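You operate a simulated robot arm through the tools that you are given. There is no shell and no other tool. Be economical: measure what you need, move in short steps, check, and stop when the job is done.

Carry out the task below with a simulated robot arm. There is one attempt and no reset: what you move stays moved.

TASK
Reprogram the clamped meter with the address and tariff on the work slip.
Fine: park the probe and switch programmer and holder off again after; the clock stays.

Only the result counts: the job must be done as asked and must still hold three seconds after the hand-in. Knocking over, shifting, dropping, spilling or breaking anything else fails it.

THE ROBOT
A 7-joint arm with a two-finger parallel gripper on a trunk, on a base that drives. Base frame: it is fixed to the floor where the robot stands at the start and does not move with it; the origin is under the middle of the robot, x ahead of it, y to its left, z up; the surface under the hand at the start is at about z = 803. Readings come in mm, rad, newtons and seconds.
With the tool pointing down near the work surface it reaches from about 280 to 720 mm from the robot's upright axis, wherever it stands. Its first joint turns from -2.897 to 2.897 rad. Places, roughly: holder switch [500, 200, 800]; left clamp [600, 200, 900]; medium meter [500, 1250, 750]; mode knob [500, -100, 800]; programmer switch [600, -200, 800]; right clamp [600, 0, 900]; top of the probe post [700, 0, 800]; value knob [500, -200, 800]; work slip [300, 100, 800]; write key [500, -100, 800]. Payload 3.43 kg.
The tool frame sits at the grasp point between the pads (the TCP): z along the fingers, y along the line on which they close. The tips reach 30 mm beyond it. Largest opening 94 mm; finger width 28, thickness 10; the body of the gripper, 50 by 96 mm, starts 55 mm behind the TCP.
Orientation is that of the tool frame in the base frame, as [roll, pitch, yaw] about the fixed x, y, z axes, in that order (R = Rz(yaw) Ry(pitch) Rx(roll)). With the fingers straight down and closing along the base's y, the tool's x points along the base's -x, its y along +y and its z along -z.

THE INTERFACE
- The arm moves only by the tool send_rows. Its argument "rows" is one flat list of numbers, 7 for each row, row after row: the shift along the tool's x, y, z in mm, then the turn, a rotation vector about the tool's x, y, z in rad, then the finger opening in mm, from 0 to 94. In form: [dx, dy, dz, wx, wy, wz, claw, dx, dy, dz, wx, wy, wz, claw, ...]. A call has 1 to 8 rows; each row shifts and turns the commanded pose from where the row before left it, along the tool's axes as they then stand. Each row takes 0.2 s and may step no farther than 50 mm and 0.15 rad from the row before; otherwise, or with a gripper value out of range, the whole call is refused. A pose out of reach is approached as far as the arm can. The call stops where the force on the tool passes 40 N (or 10 N more than at its start, if that is more) or the arm is blocked; 0.2 s more then pass. The fingers move at their own pace (about 108 mm/s each) and stop on an object; they squeeze with about 30 N. The grip force told is the motor's: it shows also when the fingers shut on nothing. Time passes only in rows, and 0.2 s behind the last, so rows that do not move let the fingers close. The reply holds the time, the measured pose of the TCP, the force on the tool along the base axes, the opening and the grip force, in the units named above and with some noise, with the torque about the TCP (base axes, N m) and any sound that the robot's microphone picked up, and new pictures: "pictures" is both (left out), scene, wrist or none.
- Cameras (640 x 400 px; columns grow to the right, rows downward): "scene" is now at [439.5, 70.8, 1291.1]; the picture's right is [-0.00, -0.17, -0.99], its down [-0.36, -0.92, 0.16] and it looks along [-0.93, 0.36, -0.06] (base axes); focal length 214 px, centre (320, 200). "wrist" rides on the gripper at [76, 14, -103] in the tool frame; the picture's right is [-0.18, 0.98, 0.00], its down [-0.75, -0.14, -0.64] and it looks along [-0.63, -0.12, 0.77] (tool axes); focal length 243 px, centre (320, 200). There is no depth. A picture from a camera that has moved, and an enlarged one, comes with that camera's place and axes in the base frame and with its lens. The place of the scene camera against the robot may be out by one fixed shift of up to 12 mm in any direction.
- raise_lower(by): slides the trunk up (or, below 0, down) by that many mm; the arm and the scene camera ride with it, the base frame stays. It gives what a move gives, with no picture.
- steer(legs): drives the robot by 1 to 6 legs, each [ahead, left, turn to the left] in mm, mm and rad, along the robot's own axes; the way and the turn of a leg run together, so that a leg with both is an arc; at most 1500 mm and 3.142 rad a leg. The arm and the cameras ride along, it lands a little off, and it stops where it bumps. It gives what a move gives, and a new picture of the scene camera.
- head_to(pan, tilt): turns the head with the scene camera to pan (to the left, within 1.396 rad either way) and tilt (down, from -0.506 to 1.204), counted from straight ahead of the robot. It gives what a move gives, and a new picture of the scene camera.
- inspect(camera, box): a new picture of the part [left, top, right, bottom] of that camera's present view, enlarged. No time passes.
- job_done(): hands the job in; it is judged then, once.

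Work in short steps. Places have to be worked out from the pictures, the camera data and where the tool is seen: move nearer, look again, correct. Check each grasp and each placing, and mend what went wrong. You have 120 turns and 260 pictures in all, those below and enlarged ones among them. Open the gripper and draw the arm clear of the work before you hand the job in, unless the task says otherwise; then end with one line.

The tools are called after "Call:" by a JSON object that holds its "name" and its "arguments". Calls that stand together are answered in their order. send_rows: Moves the arm, as the interface text tells. Its arguments: {"type":"object","properties":{"rows":{"type":"array","items":{"type":"number"}},"pictures":{"type":"string","enum":["both","scene","wrist","none"]}},"required":["rows"]} The other tools are called the same way: raise_lower (by) slides the trunk up or down; steer (legs) drives the base; head_to (pan, tilt) turns the head that bears the scene camera; inspect (camera, box) takes an enlarged picture of a part of a camera's view; job_done () hands the job in.

At the start:

```text
t: 0.0
tool_pos: [424.3, 22.9, 1166.3]
tcp_rot: [3.142, -0.002, -3.141]
contact_force: [-0.5, -0.4, -0.4]
wrist_torque: [0.0, -0.01, 0.01]
opening: 94.0
gripper_force: 0.1
trunk travel left (down, up): [-200.0, 390.0]
robot x, y, heading: [-2.1, 4.5, 0.005]
head pan, tilt: [1.4, 1.201]
```

scene: 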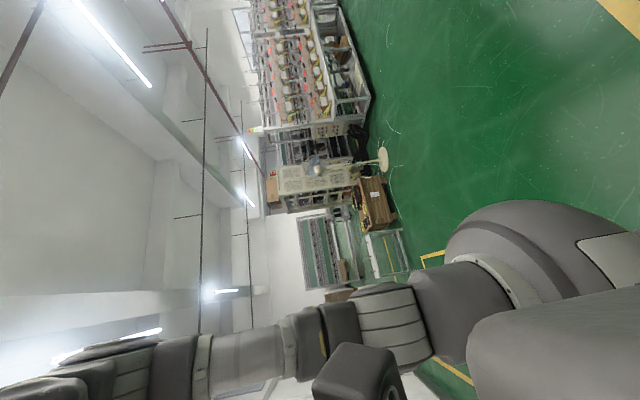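
wrist: 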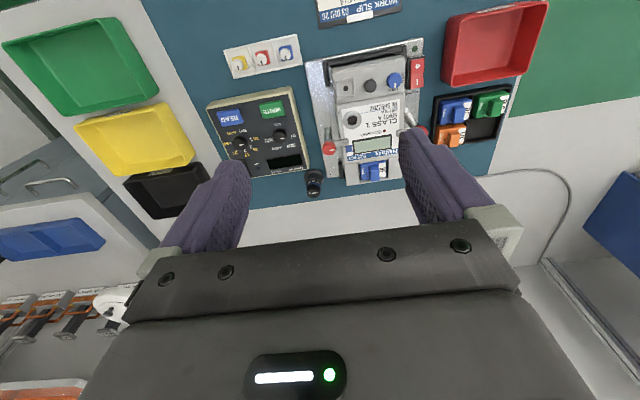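

The head looks away to the side; I turn it to the work ahead and also look at the wrist view enlarged.

Call:
{"name": "head_to", "arguments": {"pan": 0.0, "tilt": 0.9}}

Call:
{"name": "inspect", "arguments": {"camera": "wrist", "box": [190, 0, 530, 210]}}

```text
t: 1.5
tool_pos: [425.1, 23.1, 1166.9]
tcp_rot: [-3.14, 0.001, 3.139]
contact_force: [-0.4, 0.2, -0.4]
wrist_torque: [-0.02, 0.0, -0.03]
opening: 94.1
gripper_force: 0.0
trunk travel left (down, up): [-200.0, 390.0]
robot x, y, heading: [0.2, -2.6, 0.002]
head pan, tilt: [0.0, 0.901]
camera scene: at [459.3, 15.8, 1225.1], right [0.0, -1.0, 0.0], down [-0.62, 0.0, 0.78], along [-0.78, 0.0, -0.62], focal length 214 px, centre (320, 200)
```

scene: 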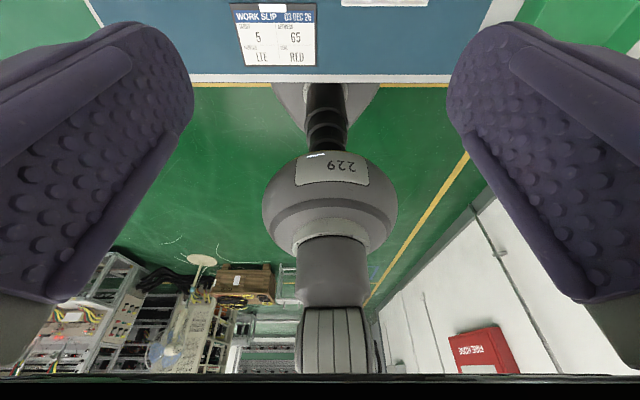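

```text
1.88 times, centred on (360, 105) of wrist
camera zoom: at [349.4, 37.9, 1269.6], right [0.18, 0.98, 0.0], down [0.75, -0.14, 0.64], along [0.63, -0.12, -0.77], focal length 457 px, centre (245, 379)
```

zoom: 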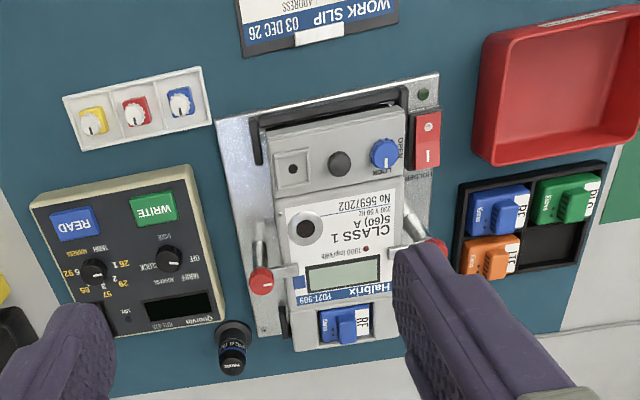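

The slip is visible here; I enlarge it, before I tilt the head up (the camera sits a quarter turn further down than the head angle).

Call:
{"name": "inspect", "arguments": {"camera": "scene", "box": [220, 0, 330, 69]}}

Call:
{"name": "head_to", "arguments": {"pan": 0.0, "tilt": -0.4}}

```text
5.80 times, centred on (275, 34) of scene
camera zoom: at [459.3, 15.8, 1225.1], right [0.0, -1.0, 0.0], down [-0.62, 0.0, 0.78], along [-0.78, 0.0, -0.62], focal length 1243 px, centre (581, 1159)
```

zoom: 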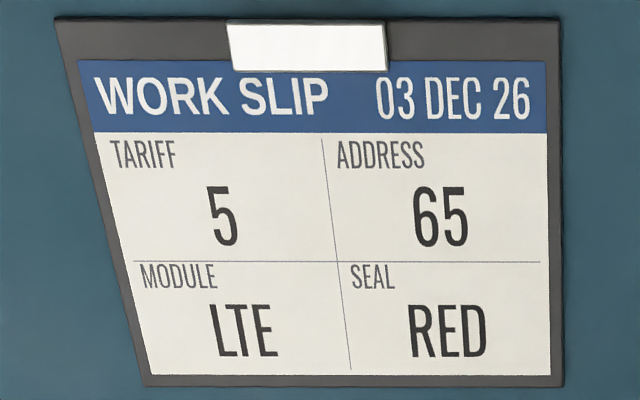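

```text
t: 3.0
tool_pos: [424.0, 23.6, 1166.4]
tcp_rot: [3.141, -0.002, -3.141]
contact_force: [0.4, -0.1, -0.4]
wrist_torque: [0.0, 0.0, 0.01]
opening: 94.2
gripper_force: 0.1
trunk travel left (down, up): [-200.0, 390.0]
robot x, y, heading: [3.4, 1.1, -0.001]
head pan, tilt: [0.0, -0.4]
camera scene: at [572.3, 15.7, 1227.4], right [0.0, -1.0, 0.0], down [-0.92, 0.0, -0.39], along [0.39, 0.0, -0.92], focal length 214 px, centre (320, 200)
```

scene: 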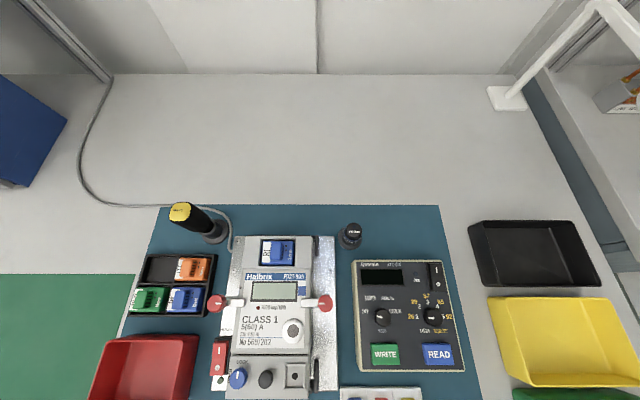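

Slip: tariff 5, address 65. I enlarge programmer, meter and probe.

Call:
{"name": "inspect", "arguments": {"camera": "scene", "box": [345, 250, 473, 380]}}

Call:
{"name": "inspect", "arguments": {"camera": "scene", "box": [200, 225, 350, 400]}}

Call:
{"name": "inspect", "arguments": {"camera": "scene", "box": [150, 190, 390, 300]}}

```text
3.08 times, centred on (409, 315) of scene
camera zoom: at [572.3, 15.7, 1227.4], right [0.0, -1.0, 0.0], down [-0.92, 0.0, -0.39], along [0.39, 0.0, -0.92], focal length 660 px, centre (46, -154)
```

zoom: 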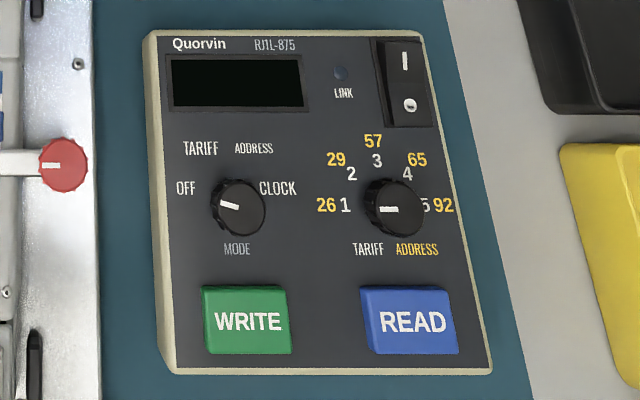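

```text
2.29 times, centred on (275, 312) of scene
camera zoom: at [572.3, 15.7, 1227.4], right [0.0, -1.0, 0.0], down [-0.92, 0.0, -0.39], along [0.39, 0.0, -0.92], focal length 490 px, centre (423, -57)
```

zoom: 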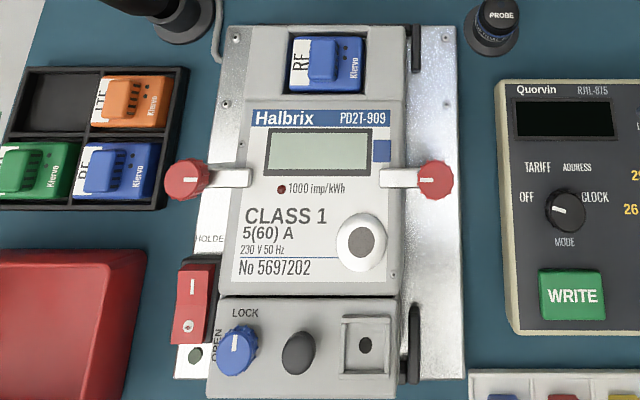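

```text
2.67 times, centred on (270, 245) of scene
camera zoom: at [572.3, 15.7, 1227.4], right [0.0, -1.0, 0.0], down [-0.92, 0.0, -0.39], along [0.39, 0.0, -0.92], focal length 572 px, centre (453, 80)
```

zoom: 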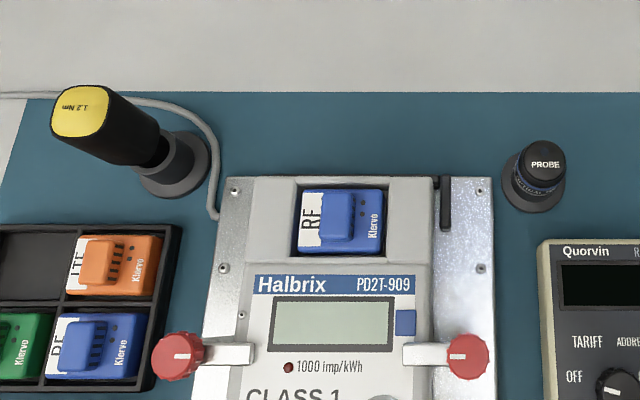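

Probe stands on its post at about [664,-41], port on the meter about [519,57], programmer knobs about [533,-83/-164], keys near x 484. I move the hand down above the programmer for a precise wrist view.

Call:
{"name": "send_rows", "arguments": {"rows": [-3, -35, 40, 0, 0, 0, 94, -3, -35, 40, 0, 0, 0, 94, 0, -35, 40, 0, 0, 0, 94, 0, -35, 30, 0, 0, 0, 94]}}

```text
refused: row 1 steps farther than a row can; nothing moved
```

Step was over 50 mm; I split it.

Call:
{"name": "send_rows", "arguments": {"rows": [-1, -28, 32, 0, 0, 0, 94, -1, -28, 32, 0, 0, 0, 94, -1, -28, 32, 0, 0, 0, 94, -1, -28, 32, 0, 0, 0, 94, -1, -28, 32, 0, 0, 0, 94]}}

```text
t: 4.2
tool_pos: [429.7, -117.7, 1005.9]
tcp_rot: [-3.141, 0.001, -3.141]
contact_force: [0.1, -1.1, 0.4]
wrist_torque: [0.0, 0.01, -0.01]
opening: 94.0
gripper_force: 0.0
trunk travel left (down, up): [-200.0, 390.0]
robot x, y, heading: [-1.7, 2.7, 0.002]
head pan, tilt: [0.0, -0.4]
camera scene: at [578.3, -125.5, 1066.7], right [0.0, -1.0, 0.0], down [-0.92, 0.0, -0.39], along [0.39, 0.0, -0.92], focal length 214 px, centre (320, 200)
camera wrist: at [355.3, -103.5, 1109.1], right [0.18, 0.98, 0.0], down [0.75, -0.14, 0.64], along [0.63, -0.12, -0.77], focal length 243 px, centre (320, 200)
```

scene: 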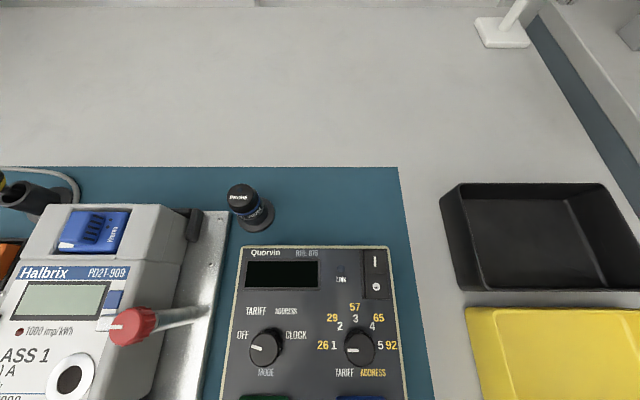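
wrist: 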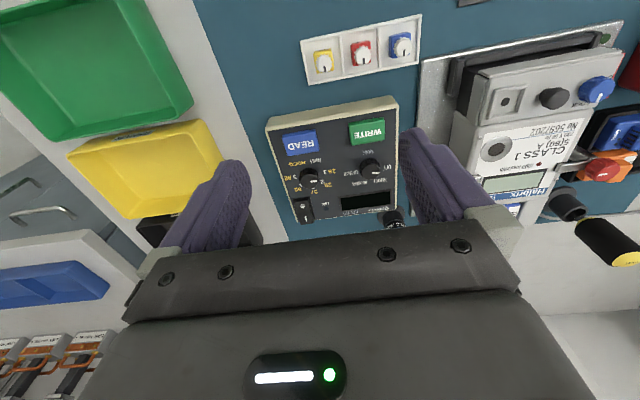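

Scene camera rides with the hand as well, so two views triangulate: mode knob top ≈ [530,-76,857]. I go lower over the programmer switch for a close look.

Call:
{"name": "send_rows", "arguments": {"rows": [-28, -10, 15, 0, 0, 0, 94, -28, -10, 15, 0, 0, 0, 94, -28, -10, 15, 0, 0, 0, 94, -28, -10, 15, 0, 0, 0, 94]}}

```text
t: 5.2
tool_pos: [543.0, -157.7, 946.7]
tcp_rot: [-3.142, 0.002, -3.141]
contact_force: [1.3, 0.2, 0.1]
wrist_torque: [0.03, 0.03, 0.02]
opening: 94.0
gripper_force: 0.0
trunk travel left (down, up): [-200.0, 390.0]
robot x, y, heading: [-0.6, 2.4, -0.002]
head pan, tilt: [0.0, -0.4]
camera scene: at [691.1, -165.2, 1006.8], right [0.0, -1.0, 0.0], down [-0.92, 0.0, -0.39], along [0.39, 0.0, -0.92], focal length 214 px, centre (320, 200)
camera wrist: at [468.1, -142.9, 1049.1], right [0.18, 0.98, 0.0], down [0.75, -0.14, 0.64], along [0.63, -0.12, -0.77], focal length 243 px, centre (320, 200)
```

scene: 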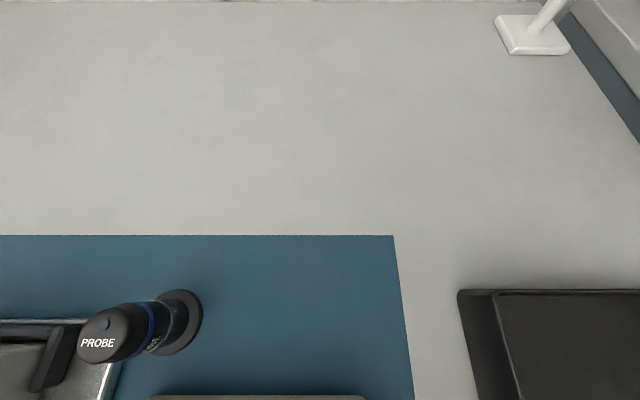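
wrist: 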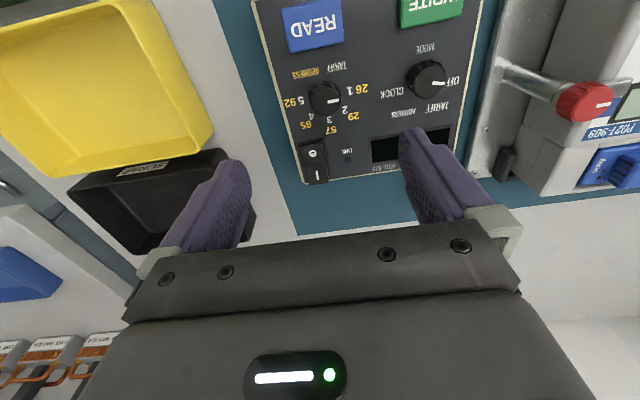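

Wrist triangulation: mode knob top [529,-74.5,853], value knob [528,-150,853], programmer switch "|" end ≈[601,-172]. I look at the switch enlarged.

Call:
{"name": "inspect", "arguments": {"camera": "wrist", "box": [250, 50, 410, 200]}}

Call:
{"name": "inspect", "arguments": {"camera": "scene", "box": [60, 270, 220, 380]}}

```text
2.67 times, centred on (330, 125) of wrist
camera zoom: at [468.1, -142.9, 1049.1], right [0.18, 0.98, 0.0], down [0.75, -0.14, 0.64], along [0.63, -0.12, -0.77], focal length 647 px, centre (293, 400)
```

zoom: 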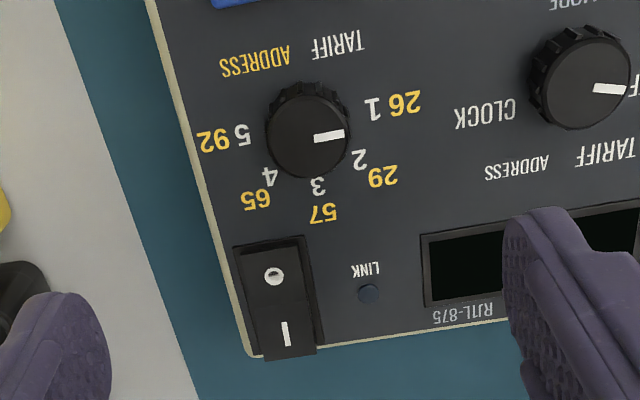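

```text
3.64 times, centred on (140, 325) of scene
camera zoom: at [691.1, -165.2, 1006.8], right [0.0, -1.0, 0.0], down [-0.92, 0.0, -0.39], along [0.39, 0.0, -0.92], focal length 780 px, centre (974, -254)
```

zoom: 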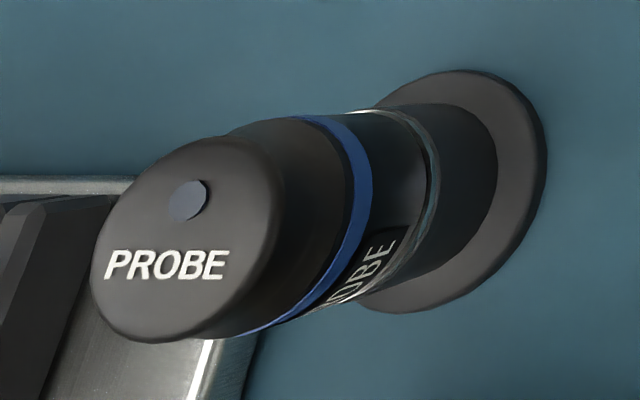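

The O end is down, "|" raised: programmer is off. I close the fingers, move above the "|" end (x 611, y -172) and stay a little above it.

Call:
{"name": "send_rows", "arguments": {"rows": [-23, -5, 0, 0, 0, 0, 0, -23, -5, 0, 0, 0, 0, 0, -22, -4.3, 10, 0, 0, 0, 0, 0, 0, 25, 0, 0, 0, 0]}}

Call:
{"name": "head_to", "arguments": {"pan": 0.0, "tilt": 0.35}}

```text
t: 6.2
tool_pos: [609.1, -171.1, 909.0]
tcp_rot: [3.141, -0.001, -3.142]
contact_force: [-0.3, 0.1, 0.6]
wrist_torque: [0.04, 0.02, 0.0]
opening: 0.0
gripper_force: 30.0
trunk travel left (down, up): [-200.0, 390.0]
robot x, y, heading: [-1.3, -3.2, 0.002]
head pan, tilt: [0.0, -0.4]
camera scene: at [757.3, -178.8, 970.1], right [0.0, -1.0, 0.0], down [-0.92, 0.0, -0.39], along [0.39, 0.0, -0.92], focal length 214 px, centre (320, 200)
camera wrist: at [534.3, -156.7, 1012.3], right [0.18, 0.98, 0.0], down [0.75, -0.14, 0.64], along [0.63, -0.12, -0.77], focal length 243 px, centre (320, 200)
```

scene: 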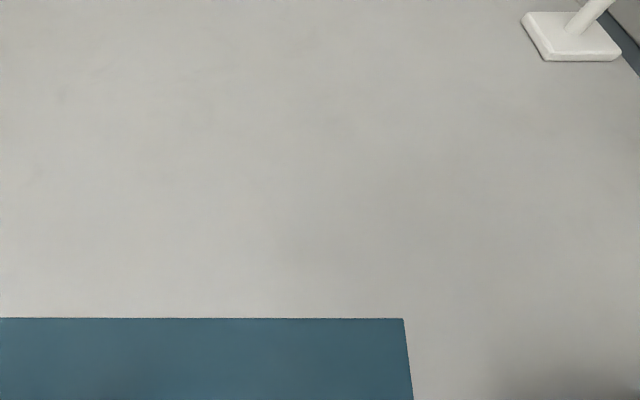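
wrist: 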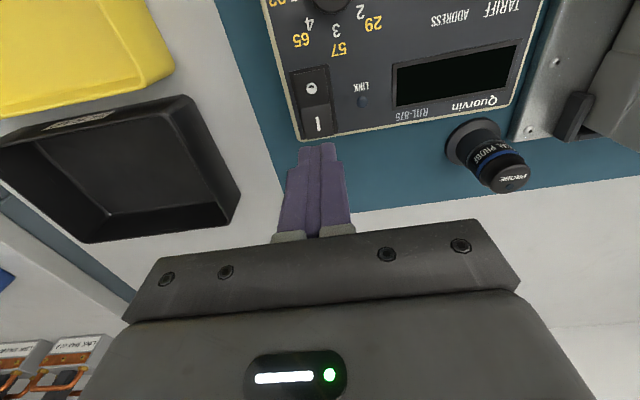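

```text
t: 7.3
tool_pos: [609.0, -171.5, 909.1]
tcp_rot: [-3.141, 0.0, 3.141]
contact_force: [-0.8, 0.4, -0.2]
wrist_torque: [-0.02, 0.0, 0.03]
opening: 0.1
gripper_force: 29.7
trunk travel left (down, up): [-200.0, 390.0]
robot x, y, heading: [-0.3, 1.2, 0.0]
head pan, tilt: [0.0, 0.351]
camera scene: at [691.4, -178.7, 950.3], right [0.0, -1.0, 0.0], down [-0.94, 0.0, 0.34], along [-0.34, 0.0, -0.94], focal length 214 px, centre (320, 200)
```

scene: 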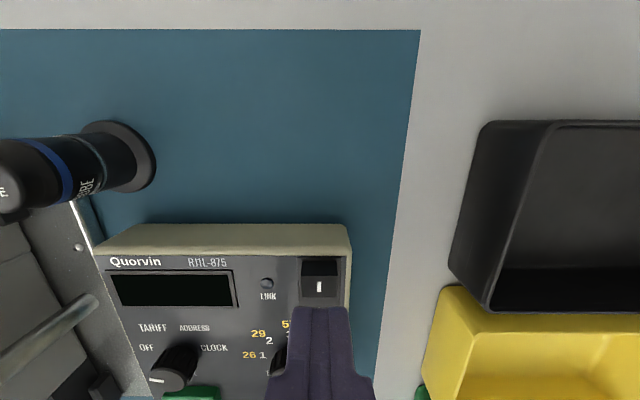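

The tool is centred on the "|" end in both views; I press down in small steps.

Call:
{"name": "send_rows", "arguments": {"rows": [0, 0, 15, 0, 0, 0, 0, 0, 0, 7, 0, 0, 0, 0, 0, 0, 5, 0, 0, 0, 0, 0, 0, 4, 0, 0, 0, 0, 0, 0, 4, 0, 0, 0, 0, 0, 0, 3, 0, 0, 0, 0], "pictures": "scene"}}

```text
t: 8.7
tool_pos: [609.3, -172.5, 876.6]
tcp_rot: [-3.14, 0.005, 3.141]
contact_force: [-1.0, -1.0, 20.6]
wrist_torque: [-0.02, 0.32, 0.11]
opening: 0.2
gripper_force: 30.0
trunk travel left (down, up): [-200.0, 390.0]
robot x, y, heading: [-3.2, -0.6, 0.002]
head pan, tilt: [0.0, 0.351]
heard: click
camera scene: at [691.7, -179.4, 917.2], right [0.0, -1.0, 0.0], down [-0.94, 0.0, 0.34], along [-0.34, 0.0, -0.94], focal length 214 px, centre (320, 200)
```

scene: 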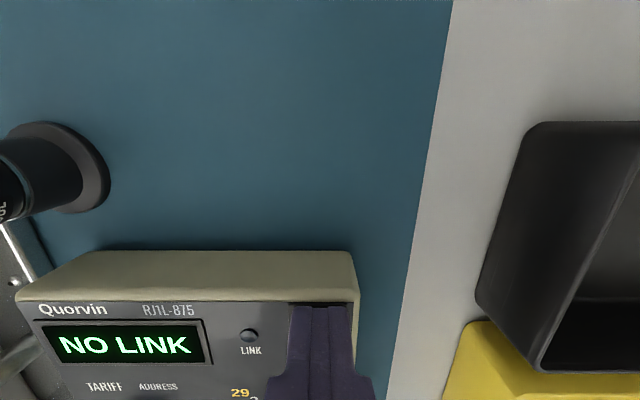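

Programmer is on: "NO LINK". I lift and travel high over to the holder switch near [480,171].

Call:
{"name": "send_rows", "arguments": {"rows": [0, 0, -48, 0, 0, 0, 0, 10, 10, -46, 0, 0, 0, 0, 30, 30, -20, 0, 0, 0, 0, 25, 42, 0, 0, 0, 0, 0, 25, 42, 0, 0, 0, 0, 0, 25, 42, 0, 0, 0, 0, 0, 20, 44, 0, 0, 0, 0, 0, 10, 48, 0, 0, 0, 0, 0], "pictures": "none"}}

Call:
{"name": "send_rows", "arguments": {"rows": [0, 40, 0, 0, 0, 0, 0, 0, 20, 0, 0, 0, 0, 0], "pictures": "both"}}

```text
t: 10.5
tool_pos: [461.8, 87.8, 986.9]
tcp_rot: [-3.141, 0.001, 3.14]
contact_force: [-0.2, 0.1, 0.0]
wrist_torque: [0.05, 0.04, -0.02]
opening: 0.2
gripper_force: 29.6
trunk travel left (down, up): [-200.0, 390.0]
robot x, y, heading: [-2.4, -1.9, 0.003]
head pan, tilt: [0.0, 0.351]
```

```text
t: 11.1
tool_pos: [464.9, 146.6, 987.0]
tcp_rot: [3.14, 0.001, -3.141]
contact_force: [-0.5, -0.4, 0.5]
wrist_torque: [-0.02, 0.0, 0.0]
opening: 0.0
gripper_force: 29.1
trunk travel left (down, up): [-200.0, 390.0]
robot x, y, heading: [3.0, -1.5, 0.002]
head pan, tilt: [0.0, 0.351]
camera scene: at [548.2, 139.5, 1027.2], right [0.0, -1.0, 0.0], down [-0.94, 0.0, 0.34], along [-0.34, 0.0, -0.94], focal length 214 px, centre (320, 200)
camera wrist: at [390.7, 161.8, 1089.4], right [0.18, 0.98, 0.0], down [0.75, -0.14, 0.64], along [0.63, -0.12, -0.77], focal length 243 px, centre (320, 200)
```

scene: 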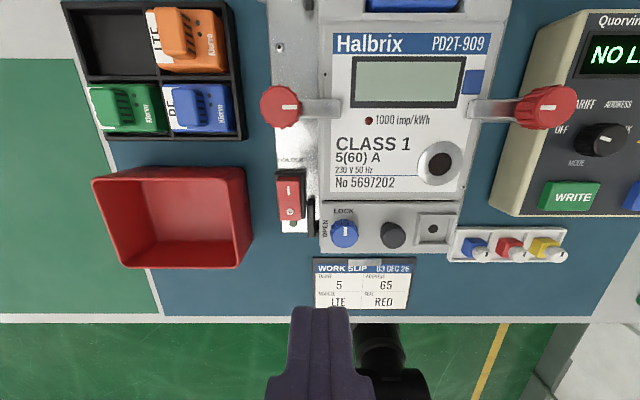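
wrist: 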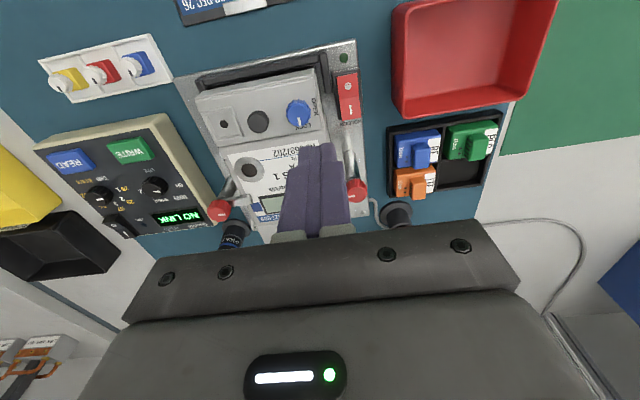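

I enlarge the holder switch, port and probe in both views.

Call:
{"name": "inspect", "arguments": {"camera": "wrist", "box": [200, 40, 380, 200]}}

Call:
{"name": "inspect", "arguments": {"camera": "scene", "box": [260, 130, 480, 260]}}

```text
2.50 times, centred on (290, 120) of wrist
camera zoom: at [390.7, 161.8, 1089.4], right [0.18, 0.98, 0.0], down [0.75, -0.14, 0.64], along [0.63, -0.12, -0.77], focal length 606 px, centre (395, 400)
```

zoom: 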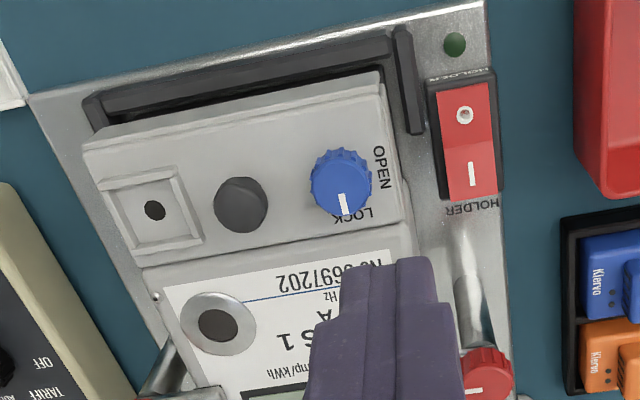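

```text
2.91 times, centred on (370, 195) of scene
camera zoom: at [548.2, 139.5, 1027.2], right [0.0, -1.0, 0.0], down [-0.94, 0.0, 0.34], along [-0.34, 0.0, -0.94], focal length 624 px, centre (174, 214)
```

zoom: 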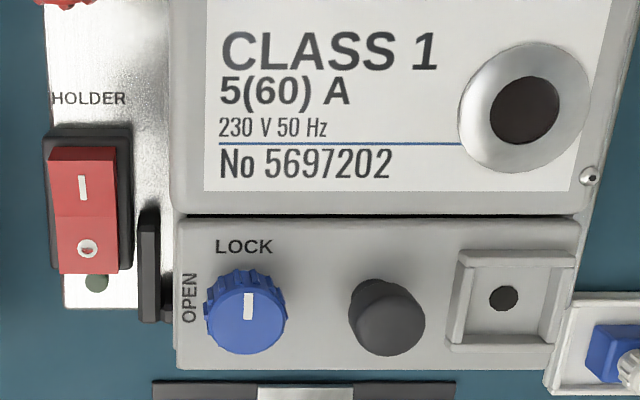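

Triangulated holder "|" end ≈ [484,175.5,836]. I move over it with the fingertips a bit to the far side and descend to just above.

Call:
{"name": "send_rows", "arguments": {"rows": [-25, 29, 0, 0, 0, 0, 0, 0, 0, 45, 0, 0, 0, 0, 0, 0, 45, 0, 0, 0, 0]}}

```text
t: 11.9
tool_pos: [492.1, 174.7, 896.4]
tcp_rot: [3.141, 0.002, 3.14]
contact_force: [-0.4, 0.1, 0.6]
wrist_torque: [-0.02, 0.03, 0.01]
opening: 0.0
gripper_force: 30.2
trunk travel left (down, up): [-200.0, 390.0]
robot x, y, heading: [2.2, 0.8, -0.002]
head pan, tilt: [0.0, 0.351]
camera scene: at [574.9, 167.4, 937.6], right [0.0, -1.0, 0.0], down [-0.94, 0.0, 0.34], along [-0.34, 0.0, -0.94], focal length 214 px, centre (320, 200)
camera wrist: at [417.4, 189.5, 999.7], right [0.18, 0.98, 0.0], down [0.75, -0.14, 0.64], along [0.63, -0.12, -0.77], focal length 243 px, centre (320, 200)
```

scene: 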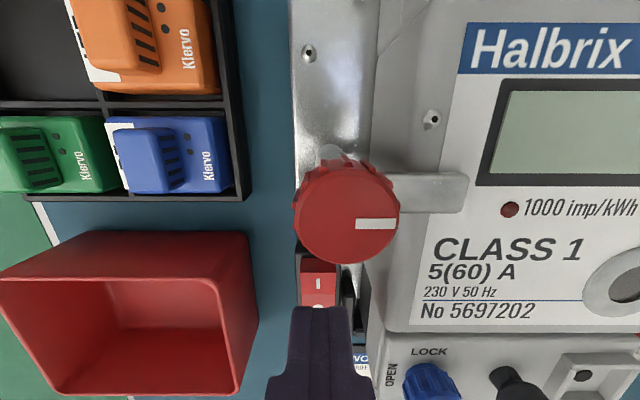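
wrist: 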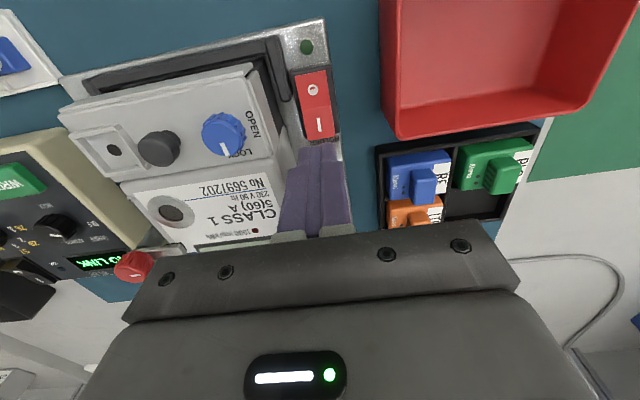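

Aligned with the "|" end. Press down in small steps.

Call:
{"name": "send_rows", "arguments": {"rows": [0, 0, 15, 0, 0, 0, 0, 0, 0, 7, 0, 0, 0, 0, 0, 0, 5, 0, 0, 0, 0, 0, 0, 4, 0, 0, 0, 0, 0, 0, 4, 0, 0, 0, 0], "pictures": "wrist"}}

```text
t: 13.1
tool_pos: [490.7, 175.6, 863.4]
tcp_rot: [3.141, 0.001, -3.141]
contact_force: [-0.2, -0.3, 1.7]
wrist_torque: [0.0, 0.03, 0.0]
opening: 0.0
gripper_force: 30.1
trunk travel left (down, up): [-200.0, 390.0]
robot x, y, heading: [2.0, -2.0, -0.003]
head pan, tilt: [0.0, 0.351]
heard: click
camera wrist: at [415.4, 190.5, 965.2], right [0.18, 0.98, 0.0], down [0.75, -0.14, 0.64], along [0.63, -0.12, -0.77], focal length 243 px, centre (320, 200)
```

wrist: 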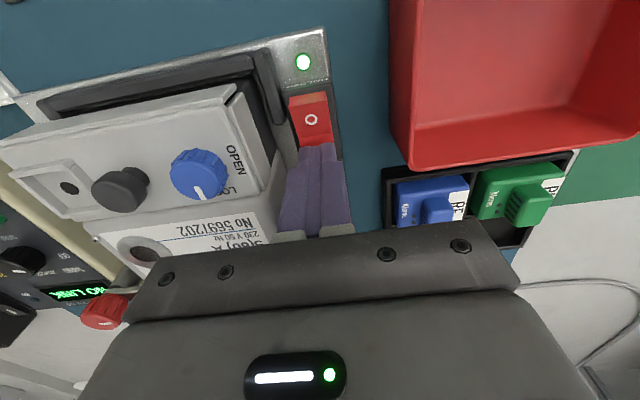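

Holder is on (lamp lit). I lift, open, and travel over toward the probe post (top ≈[662,-37,862]) for a close look.

Call:
{"name": "send_rows", "arguments": {"rows": [0, 0, -45, 0, 0, 0, 0, 0, 0, -45, 0, 0, 0, 0, 0, -10, -35, 0, 0, 0, 60, -5, -46, 0, 0, 0, 0, 60, -10, -46, 0, 0, 0, 0, 60, -20, -44, 0, 0, 0, 0, 60, -20, -44, 0, 0, 0, 0, 60, -25, -24, 0, 0, 0, 0, 60]}}

```text
t: 14.9
tool_pos: [571.2, -39.1, 985.7]
tcp_rot: [3.141, 0.0, 3.141]
contact_force: [0.2, -0.3, 0.3]
wrist_torque: [-0.03, 0.01, 0.0]
opening: 59.7
gripper_force: 0.0
trunk travel left (down, up): [-200.0, 390.0]
robot x, y, heading: [0.2, -0.1, -0.003]
head pan, tilt: [0.0, 0.351]
camera scene: at [653.4, -46.3, 1027.0], right [0.0, -1.0, 0.0], down [-0.94, 0.0, 0.34], along [-0.34, 0.0, -0.94], focal length 214 px, centre (320, 200)
camera wrist: at [495.9, -24.3, 1089.3], right [0.18, 0.98, 0.0], down [0.75, -0.14, 0.64], along [0.63, -0.12, -0.77], focal length 243 px, centre (320, 200)
```

scene: 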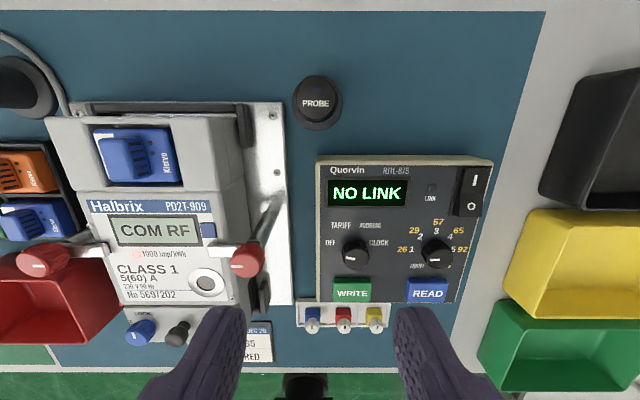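
wrist: 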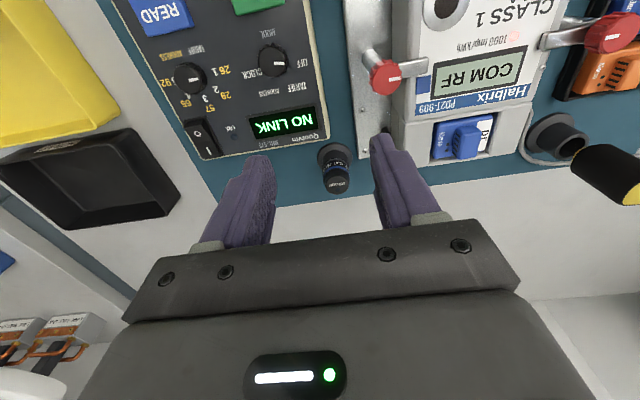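

Meter display is alive ("COM RF"). I enlarge the probe and the port.

Call:
{"name": "inspect", "arguments": {"camera": "wrist", "box": [290, 125, 390, 205]}}

Call:
{"name": "inspect", "arguments": {"camera": "scene", "box": [150, 230, 280, 320]}}

Call:
{"name": "inspect", "arguments": {"camera": "scene", "box": [280, 60, 360, 140]}}

```text
5.00 times, centred on (340, 165) of wrist
camera zoom: at [495.9, -24.3, 1089.3], right [0.18, 0.98, 0.0], down [0.75, -0.14, 0.64], along [0.63, -0.12, -0.77], focal length 1213 px, centre (220, 375)
```

zoom: 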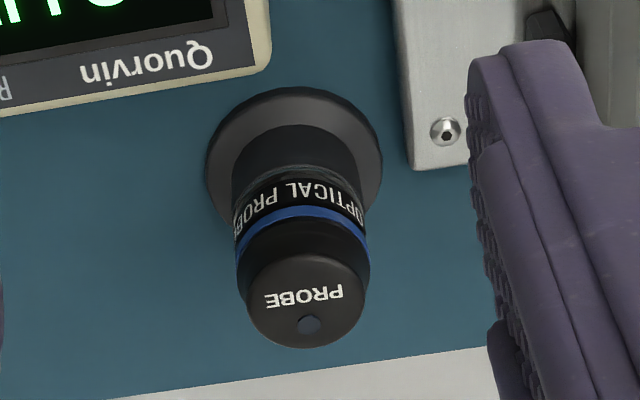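

```text
4.44 times, centred on (215, 275) of scene
camera zoom: at [653.4, -46.3, 1027.0], right [0.0, -1.0, 0.0], down [-0.94, 0.0, 0.34], along [-0.34, 0.0, -0.94], focal length 953 px, centre (787, -133)
```

zoom: 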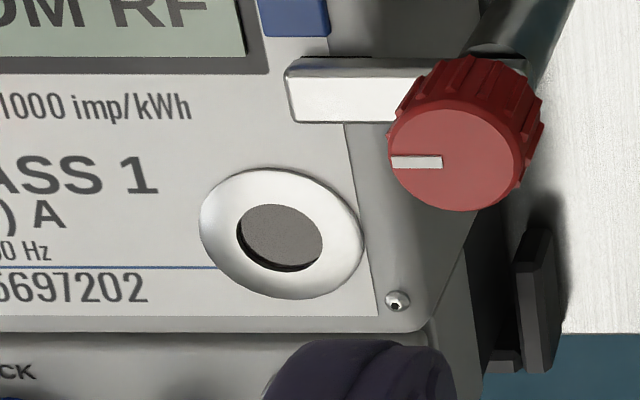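

```text
5.00 times, centred on (320, 100) of scene
camera zoom: at [653.4, -46.3, 1027.0], right [0.0, -1.0, 0.0], down [-0.94, 0.0, 0.34], along [-0.34, 0.0, -0.94], focal length 1072 px, centre (320, 700)
```

zoom: 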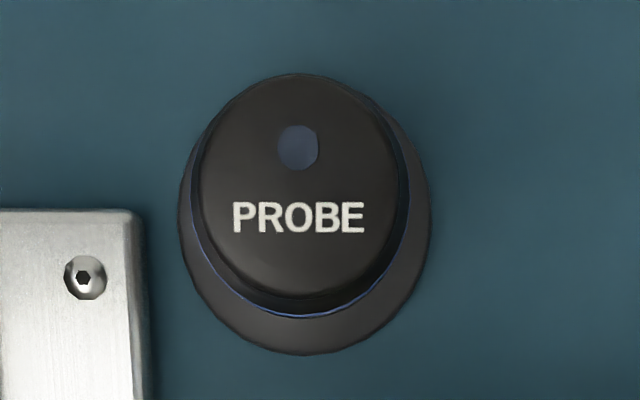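

Probe axis ≈[662.6,-36.7], top 862, bottom ≈831; port ≈[514,61,870]. I go above the probe and check before lowering.

Call:
{"name": "send_rows", "arguments": {"rows": [-46, 1.2, 0, 0, 0, 0, 60, -45, 1.2, 0, 0, 0, 0, 60, 0, 0, 40, 0, 0, 0, 60, 0, 0, 35, 0, 0, 0, 60]}}

```text
t: 15.9
tool_pos: [660.3, -36.4, 912.0]
tcp_rot: [-3.141, 0.001, -3.141]
contact_force: [-0.1, 0.6, -0.9]
wrist_torque: [0.0, -0.03, -0.02]
opening: 60.3
gripper_force: 0.1
trunk travel left (down, up): [-200.0, 390.0]
robot x, y, heading: [-0.6, 0.1, 0.002]
head pan, tilt: [0.0, 0.351]
camera scene: at [741.9, -44.4, 953.3], right [0.0, -1.0, 0.0], down [-0.94, 0.0, 0.34], along [-0.34, 0.0, -0.94], focal length 214 px, centre (320, 200)
camera wrist: at [584.3, -22.2, 1015.4], right [0.18, 0.98, 0.0], down [0.75, -0.14, 0.64], along [0.63, -0.12, -0.77], focal length 243 px, centre (320, 200)
```

scene: 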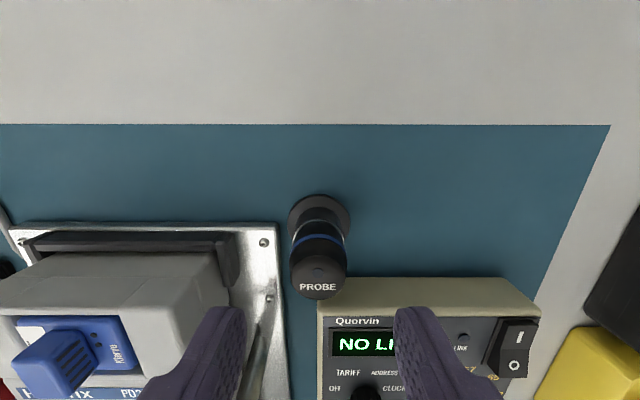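
wrist: 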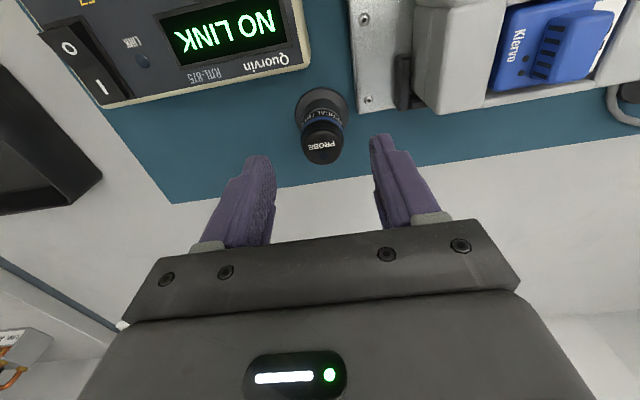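

The probe is centred between the fingers (axis ≈[662.7,-35.5]). I lower to z 866 and close.

Call:
{"name": "send_rows", "arguments": {"rows": [-2, 1, 20, 0, 0, 0, 60, 0, 0, 16, 0, 0, 0, 60, 0, 0, 10, 0, 0, 0, 60, 0, 0, 0, 0, 0, 0, 40, 0, 0, 0, 0, 0, 0, 10, 0, 0, 0, 0, 0, 0, 10]}}

```text
t: 17.3
tool_pos: [662.9, -34.4, 867.1]
tcp_rot: [3.141, -0.001, -3.141]
contact_force: [-0.1, -0.8, -0.3]
wrist_torque: [0.0, 0.02, 0.0]
opening: 30.7
gripper_force: 22.1
trunk travel left (down, up): [-200.0, 390.0]
robot x, y, heading: [1.6, 4.0, -0.003]
head pan, tilt: [0.0, 0.351]
camera scene: at [745.4, -42.0, 907.7], right [0.0, -1.0, 0.0], down [-0.94, 0.0, 0.34], along [-0.34, 0.0, -0.94], focal length 214 px, centre (320, 200)
camera wrist: at [587.9, -19.9, 970.0], right [0.18, 0.98, 0.0], down [0.75, -0.14, 0.64], along [0.63, -0.12, -0.77], focal length 243 px, centre (320, 200)
```

scene: 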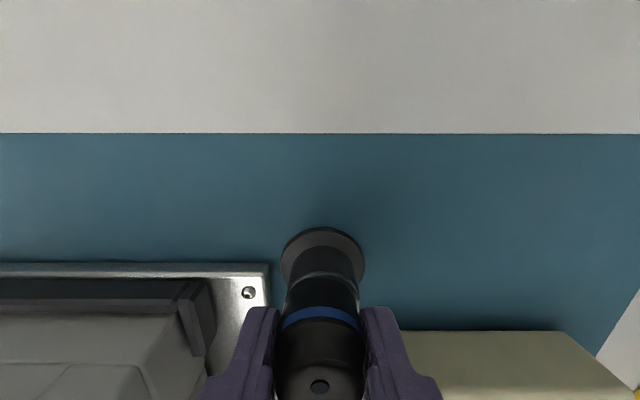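
wrist: 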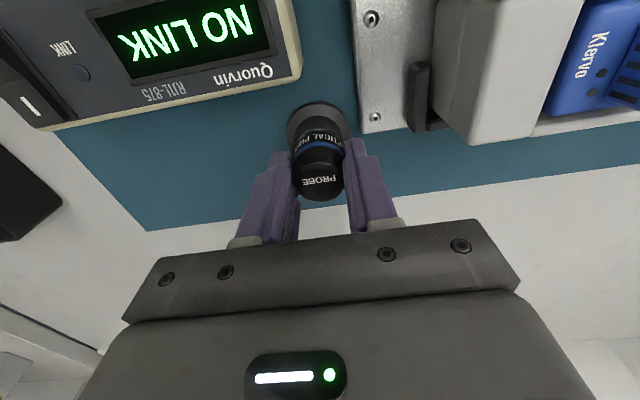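

Grip closed at ~30 mm. I lift 30 mm and look.

Call:
{"name": "send_rows", "arguments": {"rows": [0, 0, 0, 0, 0, 0, 5, 0, 0, -10, 0, 0, 0, 5, 0, 0, -20, 0, 0, 0, 5]}}

Call:
{"name": "inspect", "arguments": {"camera": "scene", "box": [240, 210, 410, 400]}}

```text
t: 18.1
tool_pos: [663.0, -35.5, 896.4]
tcp_rot: [3.141, -0.001, 3.141]
contact_force: [-0.3, -0.6, 0.2]
wrist_torque: [-0.01, -0.05, 0.0]
opening: 30.9
gripper_force: 22.1
trunk travel left (down, up): [-200.0, 390.0]
robot x, y, heading: [-2.5, 1.1, 0.0]
head pan, tilt: [0.0, 0.351]
camera scene: at [746.3, -43.5, 937.5], right [0.0, -1.0, 0.0], down [-0.94, 0.0, 0.34], along [-0.34, 0.0, -0.94], focal length 214 px, centre (320, 200)
camera wrist: at [588.8, -21.4, 999.7], right [0.18, 0.98, 0.0], down [0.75, -0.14, 0.64], along [0.63, -0.12, -0.77], focal length 243 px, centre (320, 200)
```

scene: 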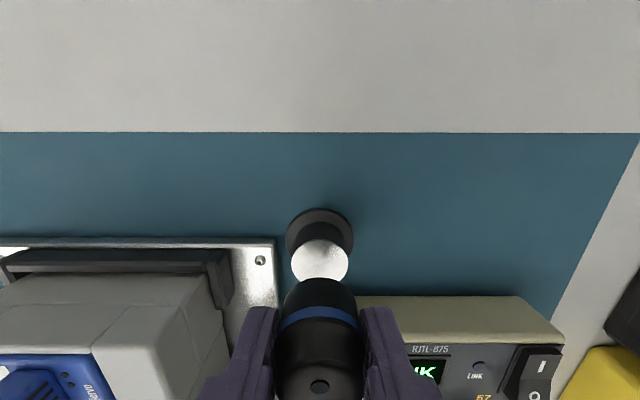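
wrist: 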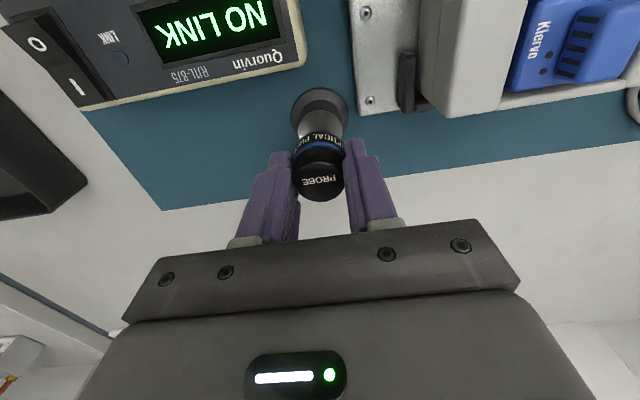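

```text
2.11 times, centred on (325, 305) of scene
camera zoom: at [746.3, -43.5, 937.5], right [0.0, -1.0, 0.0], down [-0.94, 0.0, 0.34], along [-0.34, 0.0, -0.94], focal length 452 px, centre (310, -21)
```

zoom: 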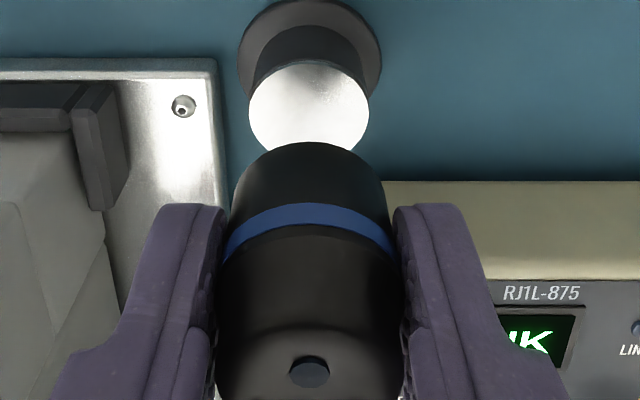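

Lifted cleanly; probe bottom is about 40 mm below TCP. I lift to safe height and carry it over the port, keeping above the clamp knobs.

Call:
{"name": "send_rows", "arguments": {"rows": [0, 0, -45, 0, 0, 0, 5, 0, 0, -45, 0, 0, 0, 5, 40, 20, 0, 0, 0, 0, 5, 40, 25, 0, 0, 0, 0, 5, 40, 25, 0, 0, 0, 0, 5, 29, 26.5, 0, 0, 0, 0, 5]}}

```text
t: 19.5
tool_pos: [512.7, 62.7, 988.2]
tcp_rot: [-3.142, 0.001, -3.141]
contact_force: [0.2, -0.2, -0.6]
wrist_torque: [0.0, 0.02, -0.02]
opening: 30.9
gripper_force: 22.0
trunk travel left (down, up): [-200.0, 390.0]
robot x, y, heading: [-0.3, -2.9, 0.004]
head pan, tilt: [0.0, 0.351]
camera scene: at [596.0, 55.1, 1028.3], right [0.0, -1.0, 0.0], down [-0.94, 0.0, 0.34], along [-0.34, 0.0, -0.94], focal length 214 px, centre (320, 200)
camera wrist: at [438.5, 77.3, 1090.4], right [0.18, 0.98, 0.0], down [0.75, -0.14, 0.64], along [0.63, -0.12, -0.77], focal length 243 px, centre (320, 200)
```

scene: 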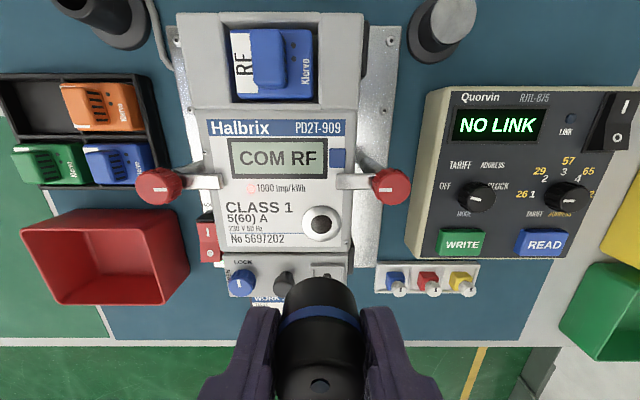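
wrist: 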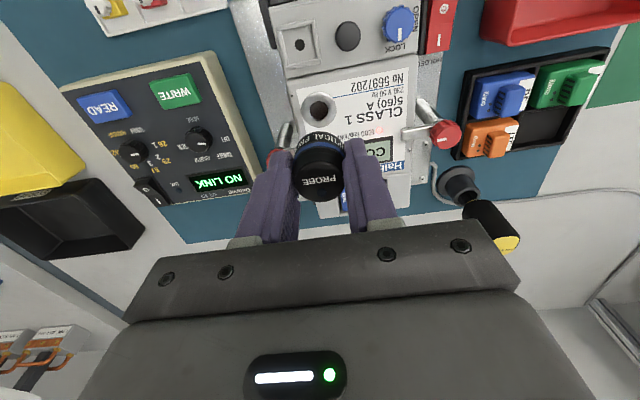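

Port refined to ≈[514.8,61.3,870]. I correct by a couple mm and lower to leave ~10 mm gap, then check.

Call:
{"name": "send_rows", "arguments": {"rows": [-2, -1.2, 30, 0, 0, 0, 5, 0, 0, 36, 0, 0, 0, 5]}}

Call:
{"name": "inspect", "arguments": {"camera": "wrist", "box": [250, 40, 410, 200]}}

Call:
{"name": "inspect", "arguments": {"camera": "scene", "box": [230, 200, 430, 400]}}

```text
t: 20.1
tool_pos: [517.7, 63.2, 920.4]
tcp_rot: [3.14, -0.002, 3.142]
contact_force: [-0.5, -0.4, -1.0]
wrist_torque: [0.02, -0.01, -0.05]
opening: 30.6
gripper_force: 22.0
trunk travel left (down, up): [-200.0, 390.0]
robot x, y, heading: [-0.6, -0.8, 0.003]
head pan, tilt: [0.0, 0.351]
camera scene: at [599.4, 55.0, 961.2], right [0.0, -1.0, 0.0], down [-0.94, 0.0, 0.34], along [-0.34, 0.0, -0.94], focal length 214 px, centre (320, 200)
camera wrist: at [441.8, 77.1, 1023.3], right [0.18, 0.98, 0.0], down [0.75, -0.14, 0.64], along [0.63, -0.12, -0.77], focal length 243 px, centre (320, 200)
```

scene: 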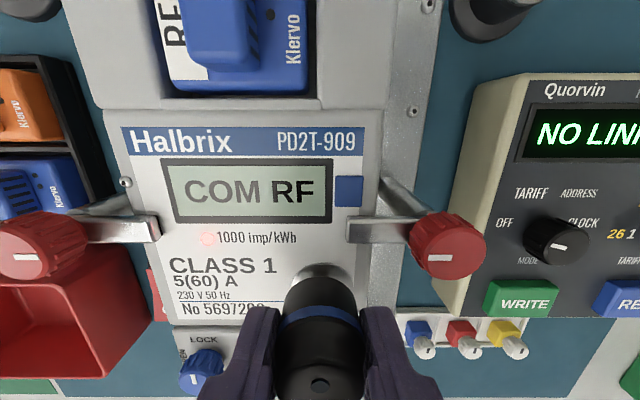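
wrist: 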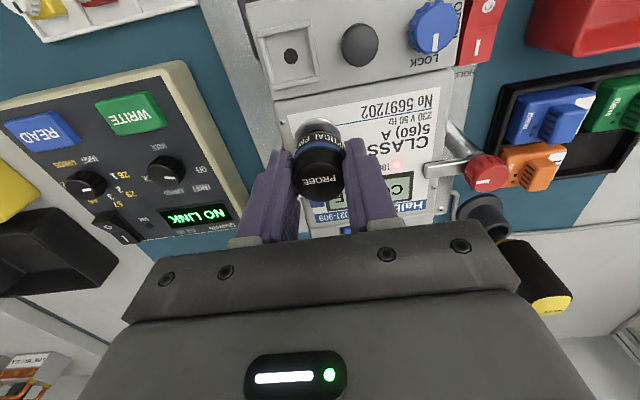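

```text
2.50 times, centred on (330, 120) of wrist
camera zoom: at [441.8, 77.1, 1023.3], right [0.18, 0.98, 0.0], down [0.75, -0.14, 0.64], along [0.63, -0.12, -0.77], focal length 606 px, centre (295, 400)
```

zoom: 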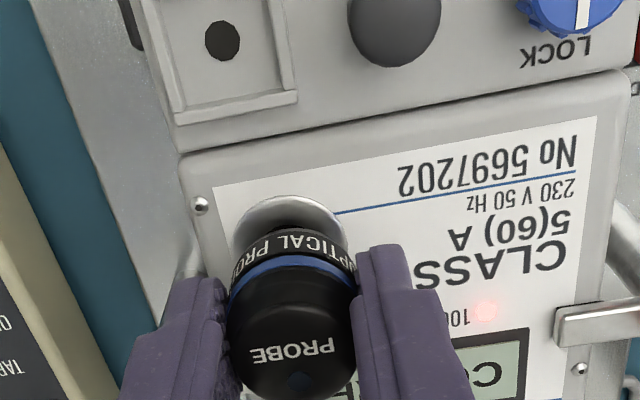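

```text
2.00 times, centred on (330, 300) of scene
camera zoom: at [599.4, 55.0, 961.2], right [0.0, -1.0, 0.0], down [-0.94, 0.0, 0.34], along [-0.34, 0.0, -0.94], focal length 429 px, centre (300, 0)
```

zoom: 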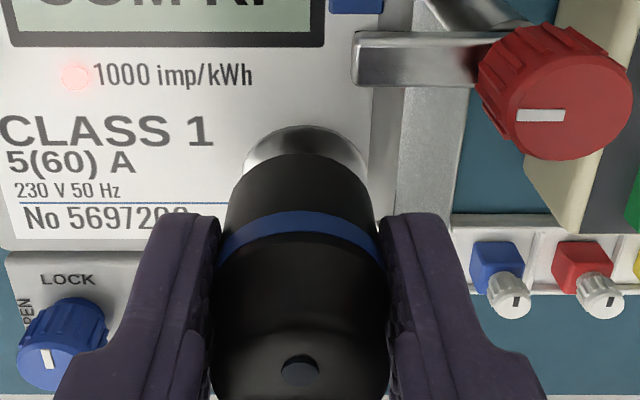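

Ring centre sits ≈5 mm nearer in x and ≈1 mm less in y than the probe axis. I correct and check again before touching.

Call:
{"name": "send_rows", "arguments": {"rows": [5, -1.2, 0, 0, 0, 0, 5, 0, 0, 5, 0, 0, 0, 5, 0, 0, 0, 0, 0, 0, 5], "pictures": "none"}}

Call:
{"name": "inspect", "arguments": {"camera": "wrist", "box": [250, 40, 410, 200]}}

Call:
{"name": "inspect", "arguments": {"camera": "scene", "box": [230, 200, 430, 400]}}

```text
t: 20.9
tool_pos: [511.6, 60.9, 916.0]
tcp_rot: [3.141, 0.0, 3.141]
contact_force: [0.5, -0.3, 0.4]
wrist_torque: [0.03, 0.0, -0.04]
opening: 30.6
gripper_force: 22.6
trunk travel left (down, up): [-200.0, 390.0]
robot x, y, heading: [0.6, -0.4, 0.003]
head pan, tilt: [0.0, 0.351]
```

```text
2.50 times, centred on (330, 120) of wrist
camera zoom: at [435.8, 75.4, 1018.4], right [0.18, 0.98, 0.0], down [0.75, -0.14, 0.64], along [0.63, -0.12, -0.77], focal length 606 px, centre (295, 400)
```

zoom: 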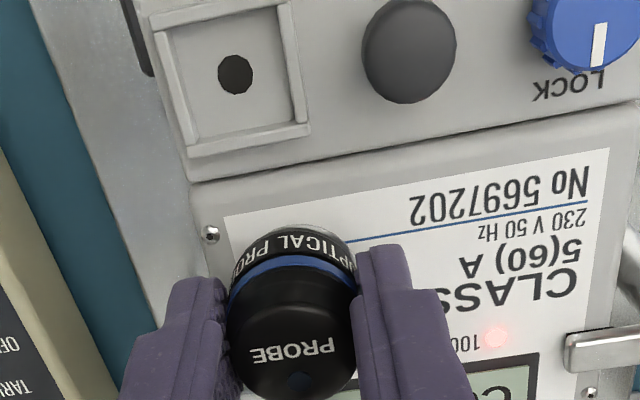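

```text
2.00 times, centred on (330, 300) of scene
camera zoom: at [593.3, 53.2, 956.2], right [0.0, -1.0, 0.0], down [-0.94, 0.0, 0.34], along [-0.34, 0.0, -0.94], focal length 429 px, centre (300, 0)
```

zoom: 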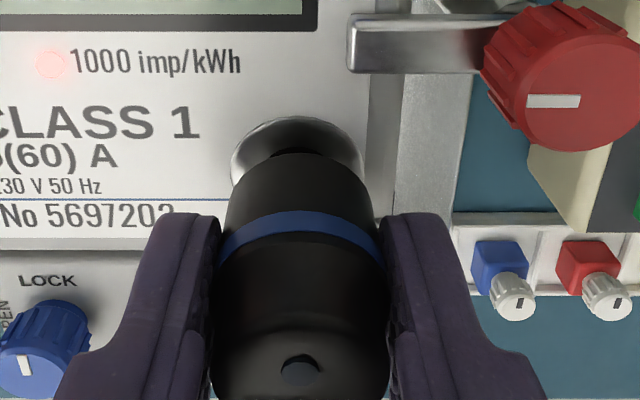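

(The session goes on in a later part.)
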